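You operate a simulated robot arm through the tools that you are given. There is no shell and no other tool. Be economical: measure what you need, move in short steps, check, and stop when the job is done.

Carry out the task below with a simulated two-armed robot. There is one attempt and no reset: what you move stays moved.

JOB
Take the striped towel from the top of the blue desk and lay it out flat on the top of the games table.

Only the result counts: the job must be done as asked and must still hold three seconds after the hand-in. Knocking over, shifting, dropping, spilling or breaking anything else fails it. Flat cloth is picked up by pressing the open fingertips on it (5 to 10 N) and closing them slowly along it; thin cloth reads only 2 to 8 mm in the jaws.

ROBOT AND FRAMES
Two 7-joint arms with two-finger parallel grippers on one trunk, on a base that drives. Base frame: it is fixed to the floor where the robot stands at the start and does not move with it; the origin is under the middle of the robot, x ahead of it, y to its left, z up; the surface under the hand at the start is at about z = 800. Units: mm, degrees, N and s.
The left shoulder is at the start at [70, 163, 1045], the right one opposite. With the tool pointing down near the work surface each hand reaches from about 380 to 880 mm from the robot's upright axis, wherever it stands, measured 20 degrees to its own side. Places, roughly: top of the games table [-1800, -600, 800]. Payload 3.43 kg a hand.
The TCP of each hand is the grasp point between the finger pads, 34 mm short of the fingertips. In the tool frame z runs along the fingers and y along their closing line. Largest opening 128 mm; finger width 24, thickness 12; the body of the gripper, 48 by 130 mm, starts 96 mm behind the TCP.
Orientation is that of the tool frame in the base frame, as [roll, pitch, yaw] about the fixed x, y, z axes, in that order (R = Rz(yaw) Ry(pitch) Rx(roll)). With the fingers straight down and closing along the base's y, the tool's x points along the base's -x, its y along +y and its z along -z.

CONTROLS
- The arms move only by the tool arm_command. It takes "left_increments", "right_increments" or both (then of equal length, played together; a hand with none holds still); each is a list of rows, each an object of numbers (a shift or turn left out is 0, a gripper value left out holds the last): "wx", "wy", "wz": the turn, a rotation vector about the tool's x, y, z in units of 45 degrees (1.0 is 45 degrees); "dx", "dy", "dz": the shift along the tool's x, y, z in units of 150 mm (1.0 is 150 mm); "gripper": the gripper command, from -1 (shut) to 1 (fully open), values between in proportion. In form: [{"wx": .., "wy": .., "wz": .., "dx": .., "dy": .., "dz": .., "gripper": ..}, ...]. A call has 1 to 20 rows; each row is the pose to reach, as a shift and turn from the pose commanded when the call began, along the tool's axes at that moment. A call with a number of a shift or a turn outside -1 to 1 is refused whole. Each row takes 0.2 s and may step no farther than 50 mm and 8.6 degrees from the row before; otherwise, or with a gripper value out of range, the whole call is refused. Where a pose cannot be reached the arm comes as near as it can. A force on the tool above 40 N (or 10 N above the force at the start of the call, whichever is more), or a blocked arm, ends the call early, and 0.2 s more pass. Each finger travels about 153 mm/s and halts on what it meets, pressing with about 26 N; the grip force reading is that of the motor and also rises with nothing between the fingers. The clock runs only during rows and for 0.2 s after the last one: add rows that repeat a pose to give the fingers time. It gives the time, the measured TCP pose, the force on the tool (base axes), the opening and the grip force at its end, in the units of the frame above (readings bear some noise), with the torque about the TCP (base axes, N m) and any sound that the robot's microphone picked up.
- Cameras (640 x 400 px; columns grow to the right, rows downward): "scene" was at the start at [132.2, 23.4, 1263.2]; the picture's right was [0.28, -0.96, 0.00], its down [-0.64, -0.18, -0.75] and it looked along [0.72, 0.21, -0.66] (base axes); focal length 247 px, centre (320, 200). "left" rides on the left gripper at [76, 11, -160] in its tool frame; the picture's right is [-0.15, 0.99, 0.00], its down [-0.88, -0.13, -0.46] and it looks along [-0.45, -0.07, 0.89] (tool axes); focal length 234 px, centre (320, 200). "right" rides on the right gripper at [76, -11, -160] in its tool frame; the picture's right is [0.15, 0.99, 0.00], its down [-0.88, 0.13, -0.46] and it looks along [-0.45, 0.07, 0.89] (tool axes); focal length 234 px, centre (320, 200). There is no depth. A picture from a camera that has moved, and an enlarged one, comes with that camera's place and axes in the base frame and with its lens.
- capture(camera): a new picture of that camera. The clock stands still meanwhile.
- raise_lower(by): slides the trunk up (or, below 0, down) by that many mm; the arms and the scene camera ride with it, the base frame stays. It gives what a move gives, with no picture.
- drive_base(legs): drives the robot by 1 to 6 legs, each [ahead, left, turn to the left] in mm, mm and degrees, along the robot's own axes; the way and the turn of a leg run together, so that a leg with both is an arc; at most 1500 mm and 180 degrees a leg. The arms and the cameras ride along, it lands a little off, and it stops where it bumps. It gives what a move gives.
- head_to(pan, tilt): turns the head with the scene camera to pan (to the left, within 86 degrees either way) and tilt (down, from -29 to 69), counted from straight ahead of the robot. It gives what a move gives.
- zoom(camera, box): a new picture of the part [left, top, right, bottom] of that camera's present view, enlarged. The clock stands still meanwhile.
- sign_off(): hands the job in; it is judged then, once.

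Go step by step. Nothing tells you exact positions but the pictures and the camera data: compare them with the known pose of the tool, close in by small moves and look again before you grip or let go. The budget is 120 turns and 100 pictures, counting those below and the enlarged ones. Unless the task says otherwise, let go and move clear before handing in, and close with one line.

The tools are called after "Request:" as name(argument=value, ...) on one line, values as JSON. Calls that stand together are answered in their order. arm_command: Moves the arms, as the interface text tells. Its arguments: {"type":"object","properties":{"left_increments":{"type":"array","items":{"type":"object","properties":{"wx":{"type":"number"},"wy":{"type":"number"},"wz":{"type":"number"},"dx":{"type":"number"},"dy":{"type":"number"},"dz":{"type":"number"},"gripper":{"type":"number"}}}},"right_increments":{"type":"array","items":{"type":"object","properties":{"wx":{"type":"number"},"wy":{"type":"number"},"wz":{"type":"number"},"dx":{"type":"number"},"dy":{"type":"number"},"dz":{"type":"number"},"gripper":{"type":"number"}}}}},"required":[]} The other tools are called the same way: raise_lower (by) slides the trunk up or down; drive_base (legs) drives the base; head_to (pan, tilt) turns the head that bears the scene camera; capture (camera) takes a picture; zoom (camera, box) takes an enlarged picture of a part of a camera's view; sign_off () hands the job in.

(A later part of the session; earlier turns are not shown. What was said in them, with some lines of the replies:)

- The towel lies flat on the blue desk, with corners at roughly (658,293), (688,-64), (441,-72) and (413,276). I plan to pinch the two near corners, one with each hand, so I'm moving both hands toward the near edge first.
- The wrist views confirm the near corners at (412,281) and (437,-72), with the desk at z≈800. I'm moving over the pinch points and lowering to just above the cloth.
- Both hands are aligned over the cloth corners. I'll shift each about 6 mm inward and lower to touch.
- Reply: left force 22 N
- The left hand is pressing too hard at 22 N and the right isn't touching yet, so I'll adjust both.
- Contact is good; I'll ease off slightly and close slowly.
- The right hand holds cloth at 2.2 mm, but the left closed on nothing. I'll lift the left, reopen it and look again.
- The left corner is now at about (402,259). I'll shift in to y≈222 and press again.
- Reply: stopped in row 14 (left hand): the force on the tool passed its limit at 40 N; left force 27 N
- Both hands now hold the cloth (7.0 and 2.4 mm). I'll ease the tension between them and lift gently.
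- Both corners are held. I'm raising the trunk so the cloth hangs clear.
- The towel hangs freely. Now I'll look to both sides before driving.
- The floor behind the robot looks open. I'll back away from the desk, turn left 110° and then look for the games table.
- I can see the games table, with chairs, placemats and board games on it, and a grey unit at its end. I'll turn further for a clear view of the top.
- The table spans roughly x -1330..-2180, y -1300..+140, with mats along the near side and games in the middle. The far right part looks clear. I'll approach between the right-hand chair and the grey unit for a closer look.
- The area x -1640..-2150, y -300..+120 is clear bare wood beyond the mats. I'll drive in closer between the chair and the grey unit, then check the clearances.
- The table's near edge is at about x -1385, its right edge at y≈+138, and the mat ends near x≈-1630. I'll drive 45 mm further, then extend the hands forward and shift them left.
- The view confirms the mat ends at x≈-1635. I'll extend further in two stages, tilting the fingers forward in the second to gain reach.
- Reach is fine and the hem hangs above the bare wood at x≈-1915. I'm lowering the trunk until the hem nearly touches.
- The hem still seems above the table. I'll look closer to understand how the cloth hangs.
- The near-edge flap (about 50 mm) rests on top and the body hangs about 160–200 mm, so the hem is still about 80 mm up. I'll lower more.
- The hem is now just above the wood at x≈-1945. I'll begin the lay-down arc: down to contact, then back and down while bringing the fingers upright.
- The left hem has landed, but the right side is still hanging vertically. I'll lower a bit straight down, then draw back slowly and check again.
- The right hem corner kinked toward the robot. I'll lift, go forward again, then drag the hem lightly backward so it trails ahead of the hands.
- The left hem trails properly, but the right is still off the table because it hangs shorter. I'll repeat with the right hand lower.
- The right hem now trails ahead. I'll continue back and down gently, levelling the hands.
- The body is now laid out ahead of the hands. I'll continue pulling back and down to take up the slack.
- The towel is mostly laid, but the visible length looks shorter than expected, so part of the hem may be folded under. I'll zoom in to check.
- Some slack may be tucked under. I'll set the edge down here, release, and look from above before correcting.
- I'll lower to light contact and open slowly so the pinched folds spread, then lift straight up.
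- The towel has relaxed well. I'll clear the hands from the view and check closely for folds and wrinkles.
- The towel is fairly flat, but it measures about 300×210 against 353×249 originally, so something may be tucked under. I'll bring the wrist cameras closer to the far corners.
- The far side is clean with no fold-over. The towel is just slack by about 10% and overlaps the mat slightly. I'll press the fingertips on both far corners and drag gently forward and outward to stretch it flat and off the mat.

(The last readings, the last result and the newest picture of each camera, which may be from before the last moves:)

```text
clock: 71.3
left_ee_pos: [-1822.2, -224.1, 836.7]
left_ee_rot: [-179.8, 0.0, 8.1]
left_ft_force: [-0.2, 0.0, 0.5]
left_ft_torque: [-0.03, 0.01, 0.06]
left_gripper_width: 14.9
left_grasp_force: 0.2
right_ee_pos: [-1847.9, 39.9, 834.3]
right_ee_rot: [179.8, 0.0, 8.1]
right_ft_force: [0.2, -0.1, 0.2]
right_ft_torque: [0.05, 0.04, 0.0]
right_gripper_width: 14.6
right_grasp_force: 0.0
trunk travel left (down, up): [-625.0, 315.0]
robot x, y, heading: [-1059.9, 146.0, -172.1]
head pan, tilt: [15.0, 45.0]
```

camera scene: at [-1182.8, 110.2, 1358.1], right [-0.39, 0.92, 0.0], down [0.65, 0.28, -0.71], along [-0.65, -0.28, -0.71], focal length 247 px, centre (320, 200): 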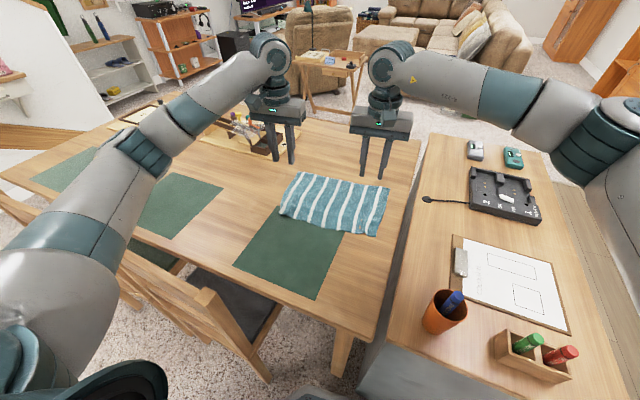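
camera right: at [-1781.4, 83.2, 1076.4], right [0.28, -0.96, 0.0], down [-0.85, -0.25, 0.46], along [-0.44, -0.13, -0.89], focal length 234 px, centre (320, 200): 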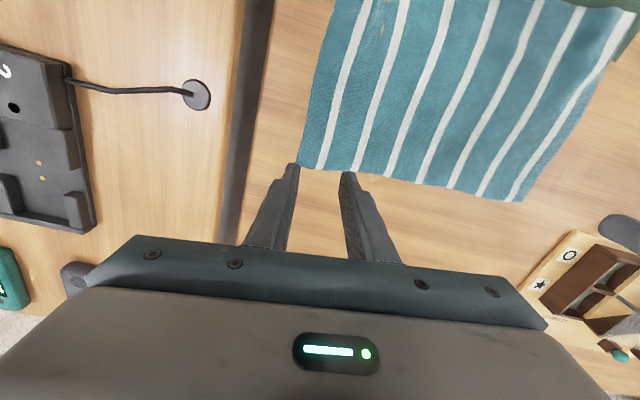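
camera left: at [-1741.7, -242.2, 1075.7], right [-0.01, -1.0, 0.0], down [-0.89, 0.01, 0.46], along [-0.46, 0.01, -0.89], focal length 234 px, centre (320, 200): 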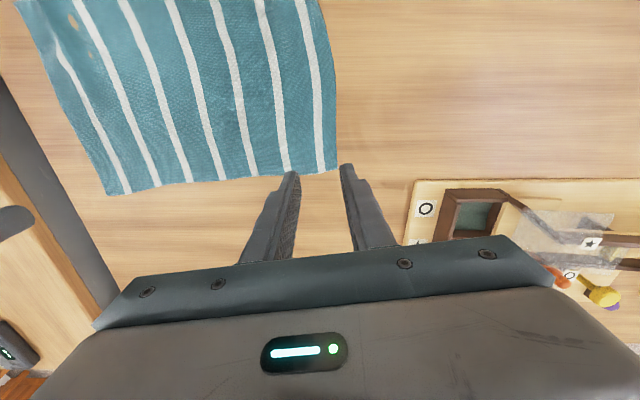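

Request:
arm_command(left_increments=[{"dz": 0.01}, {"dz": 0.02}, {"dz": 0.02}], right_increments=[{"dz": 0.008}, {"dz": 0.014}, {"dz": 0.014}])

```text
clock: 72.1
left_ee_pos: [-1821.6, -224.4, 831.1]
left_ee_rot: [-179.9, 0.0, 8.0]
left_ft_force: [0.1, -0.4, -0.3]
left_ft_torque: [0.02, -0.02, 0.01]
left_gripper_width: 15.0
left_grasp_force: 0.0
right_ee_pos: [-1850.0, 39.6, 833.1]
right_ee_rot: [179.9, -0.1, 7.9]
right_ft_force: [-0.1, 0.2, 0.2]
right_ft_torque: [0.02, -0.04, -0.04]
right_gripper_width: 14.7
right_grasp_force: 0.0
trunk travel left (down, up): [-625.0, 315.0]
robot x, y, heading: [-1061.1, 144.2, -171.9]
head pan, tilt: [15.0, 45.0]
```

There's still no contact at tip z≈797, so the games table is lower than assumed (about 770). That also explains the apparent 10% shrinkage, and the towel is really nearly full size. I'll continue down carefully to find the surface.

Request:
arm_command(left_increments=[{"dz": 0.04}, {"dz": 0.08}, {"dz": 0.11}, {"dz": 0.13}, {"dz": 0.14}], right_increments=[{"dz": 0.04}, {"dz": 0.08}, {"dz": 0.12}, {"dz": 0.14}, {"dz": 0.15}])

Request:
capture(camera="left")

```text
clock: 73.3
left_ee_pos: [-1822.6, -223.5, 811.1]
left_ee_rot: [-179.8, 0.0, 7.9]
left_ft_force: [-0.2, -0.8, 0.1]
left_ft_torque: [0.0, 0.0, -0.03]
left_gripper_width: 14.7
left_grasp_force: 0.0
right_ee_pos: [-1847.4, 38.4, 812.1]
right_ee_rot: [179.9, 0.0, 8.0]
right_ft_force: [0.2, 0.3, 0.7]
right_ft_torque: [0.03, 0.03, -0.03]
right_gripper_width: 14.8
right_grasp_force: 0.0
trunk travel left (down, up): [-625.0, 315.0]
robot x, y, heading: [-1059.8, 147.0, -172.1]
head pan, tilt: [15.0, 45.0]
```

```text
35 pictures are left
camera left: at [-1746.0, -224.7, 970.9], right [-0.01, -1.0, 0.0], down [-0.89, 0.01, 0.46], along [-0.46, 0.01, -0.89], focal length 234 px, centre (320, 200)
```

left: 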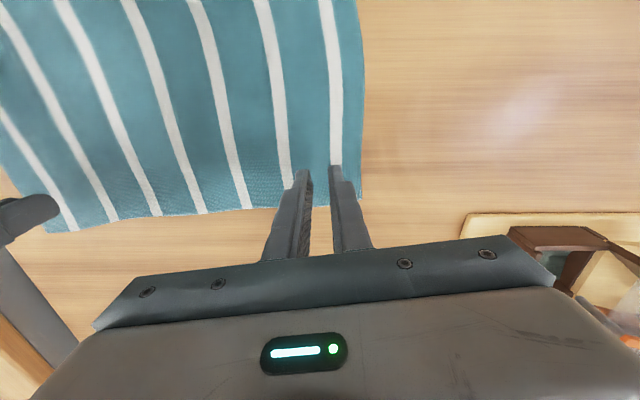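

Request:
arm_command(left_increments=[{"dz": 0.02}, {"dz": 0.035}, {"dz": 0.05}, {"dz": 0.06}, {"dz": 0.07}], right_increments=[{"dz": 0.02}, {"dz": 0.035}, {"dz": 0.05}, {"dz": 0.06}, {"dz": 0.07}])

```text
clock: 74.5
left_ee_pos: [-1824.1, -223.3, 800.1]
left_ee_rot: [-179.9, 0.0, 8.0]
left_ft_force: [0.4, -0.3, -0.1]
left_ft_torque: [-0.02, 0.03, 0.01]
left_gripper_width: 14.7
left_grasp_force: 0.1
right_ee_pos: [-1845.2, 41.1, 799.4]
right_ee_rot: [179.9, 0.1, 8.0]
right_ft_force: [0.1, 0.5, 0.0]
right_ft_torque: [-0.02, 0.0, 0.01]
right_gripper_width: 14.8
right_grasp_force: 0.1
right hand out of reach, approached as far as the arm can: row 1, 2, 3, 4, 5
trunk travel left (down, up): [-625.0, 315.0]
robot x, y, heading: [-1062.7, 148.0, -171.9]
head pan, tilt: [15.0, 45.0]
```

The right arm is at its reach limit at this trunk height. I'll raise the hands 40 mm, lower the trunk 60 mm, and see.

Request:
arm_command(left_increments=[{"dz": -0.2}, {"dz": -0.4}, {"dz": -0.4}], right_increments=[{"dz": -0.2}, {"dz": -0.4}, {"dz": -0.4}])

Request:
raise_lower(by=-60)

Request:
arm_command(left_increments=[{"dz": 0.005}, {"dz": 0.01}, {"dz": 0.02}, {"dz": 0.025}, {"dz": 0.03}], right_increments=[{"dz": 0.005}, {"dz": 0.01}, {"dz": 0.02}, {"dz": 0.025}, {"dz": 0.03}])

```text
clock: 75.3
left_ee_pos: [-1823.8, -221.5, 860.2]
left_ee_rot: [-179.8, 0.0, 8.0]
left_ft_force: [0.1, 0.5, -0.4]
left_ft_torque: [-0.07, 0.01, -0.02]
left_gripper_width: 14.5
left_grasp_force: 0.0
right_ee_pos: [-1855.0, 28.3, 868.4]
right_ee_rot: [179.5, 2.0, 9.3]
right_ft_force: [0.7, 0.8, -0.3]
right_ft_torque: [0.02, 0.03, 0.0]
right_gripper_width: 14.7
right_grasp_force: 0.1
right hand out of reach, approached as far as the arm can: row 1, 2, 3
trunk travel left (down, up): [-625.0, 315.0]
robot x, y, heading: [-1060.9, 151.6, -171.7]
head pan, tilt: [15.0, 45.0]
```

```text
clock: 76.3
left_ee_pos: [-1823.3, -222.6, 800.3]
left_ee_rot: [180.0, 0.1, 8.0]
left_ft_force: [0.0, 0.9, 0.2]
left_ft_torque: [-0.01, 0.0, -0.01]
left_gripper_width: 14.7
left_grasp_force: 0.1
right_ee_pos: [-1854.0, 28.9, 808.0]
right_ee_rot: [179.5, 1.9, 9.3]
right_ft_force: [-0.3, -0.8, 0.0]
right_ft_torque: [-0.02, 0.0, 0.02]
right_gripper_width: 14.5
right_grasp_force: 0.1
trunk travel left (down, up): [-565.0, 375.0]
robot x, y, heading: [-1063.6, 148.3, -172.1]
head pan, tilt: [15.0, 45.0]
```

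```text
clock: 77.5
left_ee_pos: [-1822.6, -223.6, 795.1]
left_ee_rot: [-179.9, 0.0, 8.0]
left_ft_force: [0.4, 0.1, 0.3]
left_ft_torque: [0.02, 0.02, -0.01]
left_gripper_width: 14.9
left_grasp_force: 0.0
right_ee_pos: [-1854.4, 28.6, 803.2]
right_ee_rot: [179.5, 2.0, 9.4]
right_ft_force: [0.0, -0.6, -0.8]
right_ft_torque: [-0.01, 0.01, 0.02]
right_gripper_width: 14.7
right_grasp_force: 0.1
trunk travel left (down, up): [-565.0, 375.0]
robot x, y, heading: [-1061.8, 147.4, -172.1]
head pan, tilt: [15.0, 45.0]
```

Request:
arm_command(left_increments=[{"dz": 0.01}, {"dz": 0.02}, {"dz": 0.03}, {"dz": 0.04}, {"dz": 0.05}], right_increments=[{"dz": 0.02}, {"dz": 0.04}, {"dz": 0.06}, {"dz": 0.08}, {"dz": 0.095}])

Request:
zoom(camera="scene", box=[250, 130, 430, 244])

```text
clock: 78.7
left_ee_pos: [-1822.7, -222.6, 787.1]
left_ee_rot: [-179.8, 0.0, 8.0]
left_ft_force: [-0.6, -0.3, -0.8]
left_ft_torque: [0.0, 0.03, -0.01]
left_gripper_width: 14.9
left_grasp_force: 0.1
right_ee_pos: [-1854.9, 27.4, 789.8]
right_ee_rot: [179.4, 1.9, 9.3]
right_ft_force: [0.2, 0.3, 0.1]
right_ft_torque: [-0.03, -0.01, 0.02]
right_gripper_width: 14.5
right_grasp_force: 0.0
trunk travel left (down, up): [-565.0, 375.0]
robot x, y, heading: [-1058.5, 146.1, -172.2]
head pan, tilt: [15.0, 45.0]
```

```text
3.51 times, centred on (340, 187) of scene
camera zoom: at [-1184.6, 109.7, 1298.1], right [-0.39, 0.92, 0.0], down [0.65, 0.28, -0.71], along [-0.65, -0.28, -0.71], focal length 868 px, centre (250, 246)
```

zoom: 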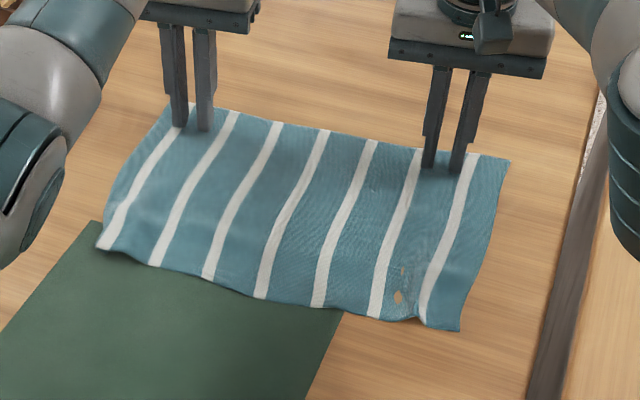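

The tips look almost in contact. I'll continue in small steps.

Request:
arm_command(left_increments=[{"dz": 0.01}, {"dz": 0.02}, {"dz": 0.03}], right_increments=[{"dz": 0.02}, {"dz": 0.035}, {"dz": 0.05}])

```text
clock: 79.5
left_ee_pos: [-1823.0, -222.8, 785.8]
left_ee_rot: [-179.9, 0.2, 8.1]
left_ft_force: [0.1, -0.1, 2.6]
left_ft_torque: [-0.02, 0.02, 0.01]
left_gripper_width: 14.8
left_grasp_force: 0.1
right_ee_pos: [-1852.9, 28.0, 785.3]
right_ee_rot: [179.4, 2.1, 9.3]
right_ft_force: [-4.2, 0.3, 17.6]
right_ft_torque: [0.23, -0.01, 0.04]
right_gripper_width: 14.7
right_grasp_force: 0.2
trunk travel left (down, up): [-565.0, 375.0]
robot x, y, heading: [-1060.0, 145.6, -172.1]
head pan, tilt: [15.0, 45.0]
```

Contact: the table top is at z≈750, so the towel really is full size. I'll drag the far corners gently forward and outward to take it off the mat and smooth it.

Request:
arm_command(left_increments=[{"dz": 0.008}, {"dz": 0.01, "dx": -0.03}, {"dz": 0.01, "dx": -0.06, "dy": 0.01}, {"dz": 0.01, "dx": -0.09, "dy": 0.02}, {"dz": 0.01, "dx": -0.12, "dy": 0.03}, {"dz": 0.01, "dx": -0.15, "dy": 0.04}, {"dz": 0.01, "dx": -0.18, "dy": 0.04}], right_increments=[{"dz": -0.003}, {"dz": -0.003, "dx": -0.03}, {"dz": -0.003, "dx": -0.06, "dy": -0.01}, {"dz": -0.003, "dx": -0.09, "dy": -0.02}, {"dz": -0.003, "dx": -0.12, "dy": -0.03}, {"dz": -0.003, "dx": -0.15, "dy": -0.04}, {"dz": -0.003, "dx": -0.18, "dy": -0.04}])

Request:
zoom(camera="scene", box=[250, 130, 430, 244])

```text
clock: 81.1
left_ee_pos: [-1847.8, -232.3, 783.6]
left_ee_rot: [180.0, 0.3, 8.1]
left_ft_force: [3.6, 1.2, 18.0]
left_ft_torque: [-0.09, -0.2, 0.01]
left_gripper_width: 13.3
left_grasp_force: 0.1
right_ee_pos: [-1858.0, 39.4, 786.6]
right_ee_rot: [179.4, 2.0, 9.2]
right_ft_force: [0.4, 0.1, -0.3]
right_ft_torque: [0.01, -0.02, 0.01]
right_gripper_width: 15.0
right_grasp_force: 0.0
right hand out of reach, approached as far as the arm can: row 2, 3, 4, 5, 6, 7
trunk travel left (down, up): [-565.0, 375.0]
robot x, y, heading: [-1059.6, 149.6, -172.0]
head pan, tilt: [15.0, 45.0]
```

```text
3.51 times, centred on (340, 187) of scene
camera zoom: at [-1182.0, 111.5, 1298.1], right [-0.39, 0.92, 0.0], down [0.65, 0.27, -0.71], along [-0.65, -0.28, -0.71], focal length 868 px, centre (250, 246)
```

zoom: 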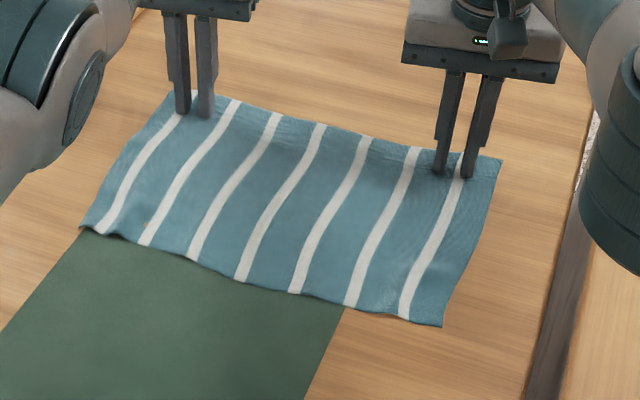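

The towel is nicely stretched and now just clear of the mat. I'll lift the hands straight up and inspect.

Request:
arm_command(left_increments=[{"dz": -0.1}, {"dz": -0.3}, {"dz": -0.6}, {"dz": -0.9}], right_increments=[{"dz": -0.1}, {"dz": -0.3}, {"dz": -0.5}, {"dz": -0.6}])

Request:
arm_command(left_increments=[{"dx": 0.25}, {"dx": 0.5}, {"dx": 0.75}, {"dx": 1.0}], right_increments=[{"dx": 0.25}, {"dx": 0.5}, {"dx": 0.75}, {"dx": 1.0}])

Request:
capture(camera="left")

Request:
zoom(camera="scene", box=[250, 130, 430, 244])

Request:
capture(camera="right")

```text
clock: 82.1
left_ee_pos: [-1847.7, -233.8, 916.8]
left_ee_rot: [-179.9, 0.0, 8.0]
left_ft_force: [0.8, -0.3, 0.1]
left_ft_torque: [-0.01, 0.05, 0.02]
left_gripper_width: 14.7
left_grasp_force: 0.0
right_ee_pos: [-1857.1, 37.9, 878.9]
right_ee_rot: [179.4, 2.0, 9.1]
right_ft_force: [0.8, -0.6, 0.7]
right_ft_torque: [-0.03, -0.02, 0.01]
right_gripper_width: 14.4
right_grasp_force: 0.1
trunk travel left (down, up): [-565.0, 375.0]
robot x, y, heading: [-1058.7, 148.8, -171.9]
head pan, tilt: [15.0, 45.0]
```

```text
clock: 83.1
left_ee_pos: [-1698.3, -211.4, 917.6]
left_ee_rot: [-179.9, 0.0, 8.0]
left_ft_force: [-0.1, 0.8, 0.3]
left_ft_torque: [0.04, 0.07, -0.01]
left_gripper_width: 14.7
left_grasp_force: 0.1
right_ee_pos: [-1707.3, 63.3, 872.6]
right_ee_rot: [179.4, 2.0, 9.3]
right_ft_force: [-0.3, 0.6, 0.0]
right_ft_torque: [0.02, 0.03, -0.01]
right_gripper_width: 14.6
right_grasp_force: 0.1
trunk travel left (down, up): [-565.0, 375.0]
robot x, y, heading: [-1064.7, 150.2, -172.1]
head pan, tilt: [15.0, 45.0]
```

```text
32 pictures are left
camera left: at [-1621.9, -211.8, 1077.6], right [-0.01, -1.0, 0.0], down [-0.89, 0.01, 0.46], along [-0.46, 0.01, -0.89], focal length 234 px, centre (320, 200)
```

left: 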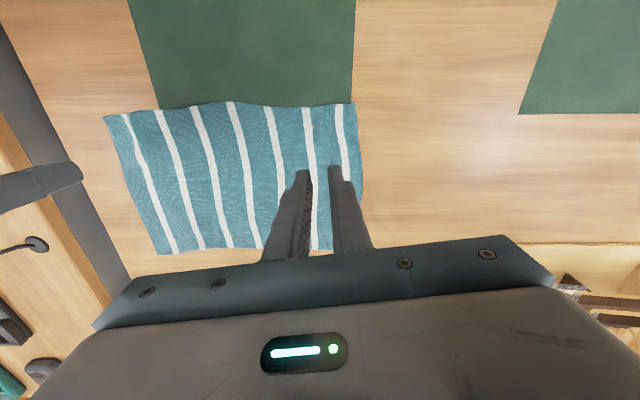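

```text
3.51 times, centred on (340, 187) of scene
camera zoom: at [-1182.1, 110.0, 1298.4], right [-0.39, 0.92, 0.0], down [0.65, 0.28, -0.71], along [-0.65, -0.28, -0.71], focal length 868 px, centre (250, 246)
```

zoom: 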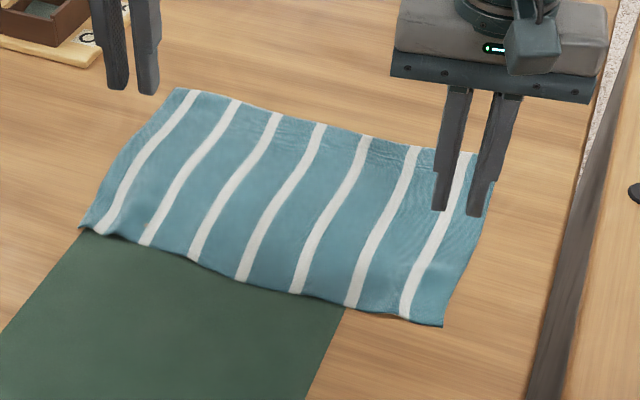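

```text
30 pictures are left
camera right: at [-1627.4, 88.1, 1031.0], right [0.3, -0.95, 0.0], down [-0.83, -0.26, 0.49], along [-0.46, -0.15, -0.87], focal length 234 px, centre (320, 200)
```

right: 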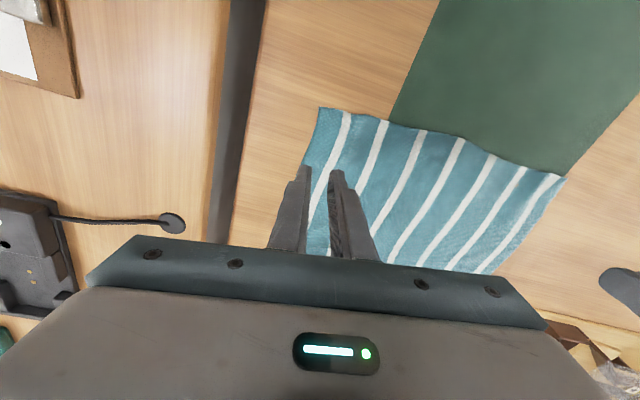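

The towel lies flat on the games table, about 335×231 mm, clear of everything. I'll raise the hands well clear and back off, then take a final look.

Request:
raise_lower(by=200)

Request:
drive_base(legs=[[-250, 0, 0]])

Request:
capture(camera="scene")

Request:
zoom(camera="scene", box=[240, 90, 420, 204])

```text
clock: 85.3
left_ee_pos: [-1701.6, -211.8, 1116.7]
left_ee_rot: [-180.0, 0.0, 8.0]
left_ft_force: [-0.1, -0.1, 0.7]
left_ft_torque: [-0.02, -0.01, -0.03]
left_gripper_width: 14.6
left_grasp_force: 0.0
right_ee_pos: [-1708.9, 63.1, 1071.0]
right_ee_rot: [179.5, 1.9, 9.2]
right_ft_force: [-1.1, 0.0, 0.5]
right_ft_torque: [0.0, 0.01, -0.02]
right_gripper_width: 14.5
right_grasp_force: 0.0
trunk travel left (down, up): [-765.0, 175.0]
robot x, y, heading: [-1059.6, 146.8, -172.0]
head pan, tilt: [15.0, 45.0]
```

```text
clock: 87.1
left_ee_pos: [-1449.2, -175.3, 1115.7]
left_ee_rot: [-179.9, 0.0, 7.8]
left_ft_force: [0.0, 0.4, -1.1]
left_ft_torque: [-0.01, -0.03, -0.01]
left_gripper_width: 14.6
left_grasp_force: 0.1
right_ee_pos: [-1457.3, 98.8, 1071.0]
right_ee_rot: [179.5, 1.9, 9.2]
right_ft_force: [-0.1, 0.2, 0.2]
right_ft_torque: [-0.01, -0.04, 0.02]
right_gripper_width: 14.7
right_grasp_force: 0.1
trunk travel left (down, up): [-765.0, 175.0]
robot x, y, heading: [-809.5, 186.5, -172.2]
head pan, tilt: [15.0, 45.0]
```

```text
29 pictures are left
camera scene: at [-933.0, 144.5, 1497.9], right [-0.39, 0.92, 0.0], down [0.65, 0.27, -0.71], along [-0.65, -0.27, -0.71], focal length 247 px, centre (320, 200)
```

scene: 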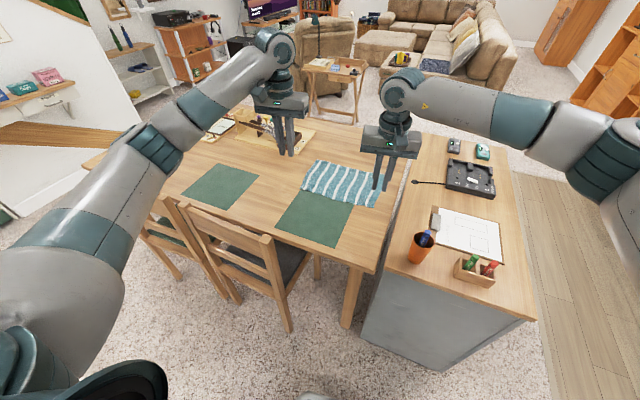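

```text
3.51 times, centred on (330, 147) of scene
camera zoom: at [-933.0, 144.5, 1497.9], right [-0.39, 0.92, 0.0], down [0.65, 0.27, -0.71], along [-0.65, -0.27, -0.71], focal length 868 px, centre (285, 386)
```

zoom: 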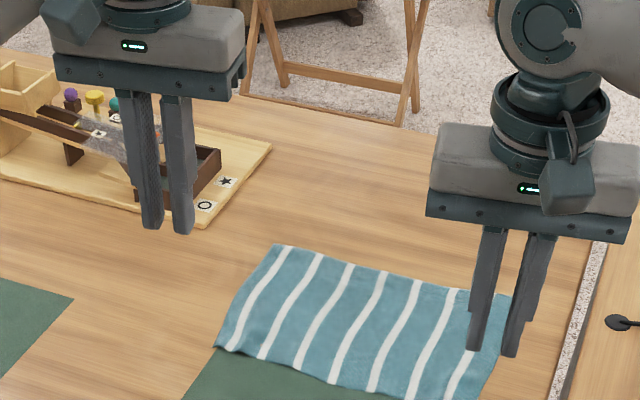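

The towel lies flat on the games table, the hands are clear, and nothing else looks disturbed. I'm handing in now.

Request:
sign_off()

```text
The job is handed in.
```

The striped towel is laid out flat on the games table, with slight waves and its near edge right against a placemat. Both hands are released and clear, nothing else looked disturbed in the last pictures, and the job is handed in.
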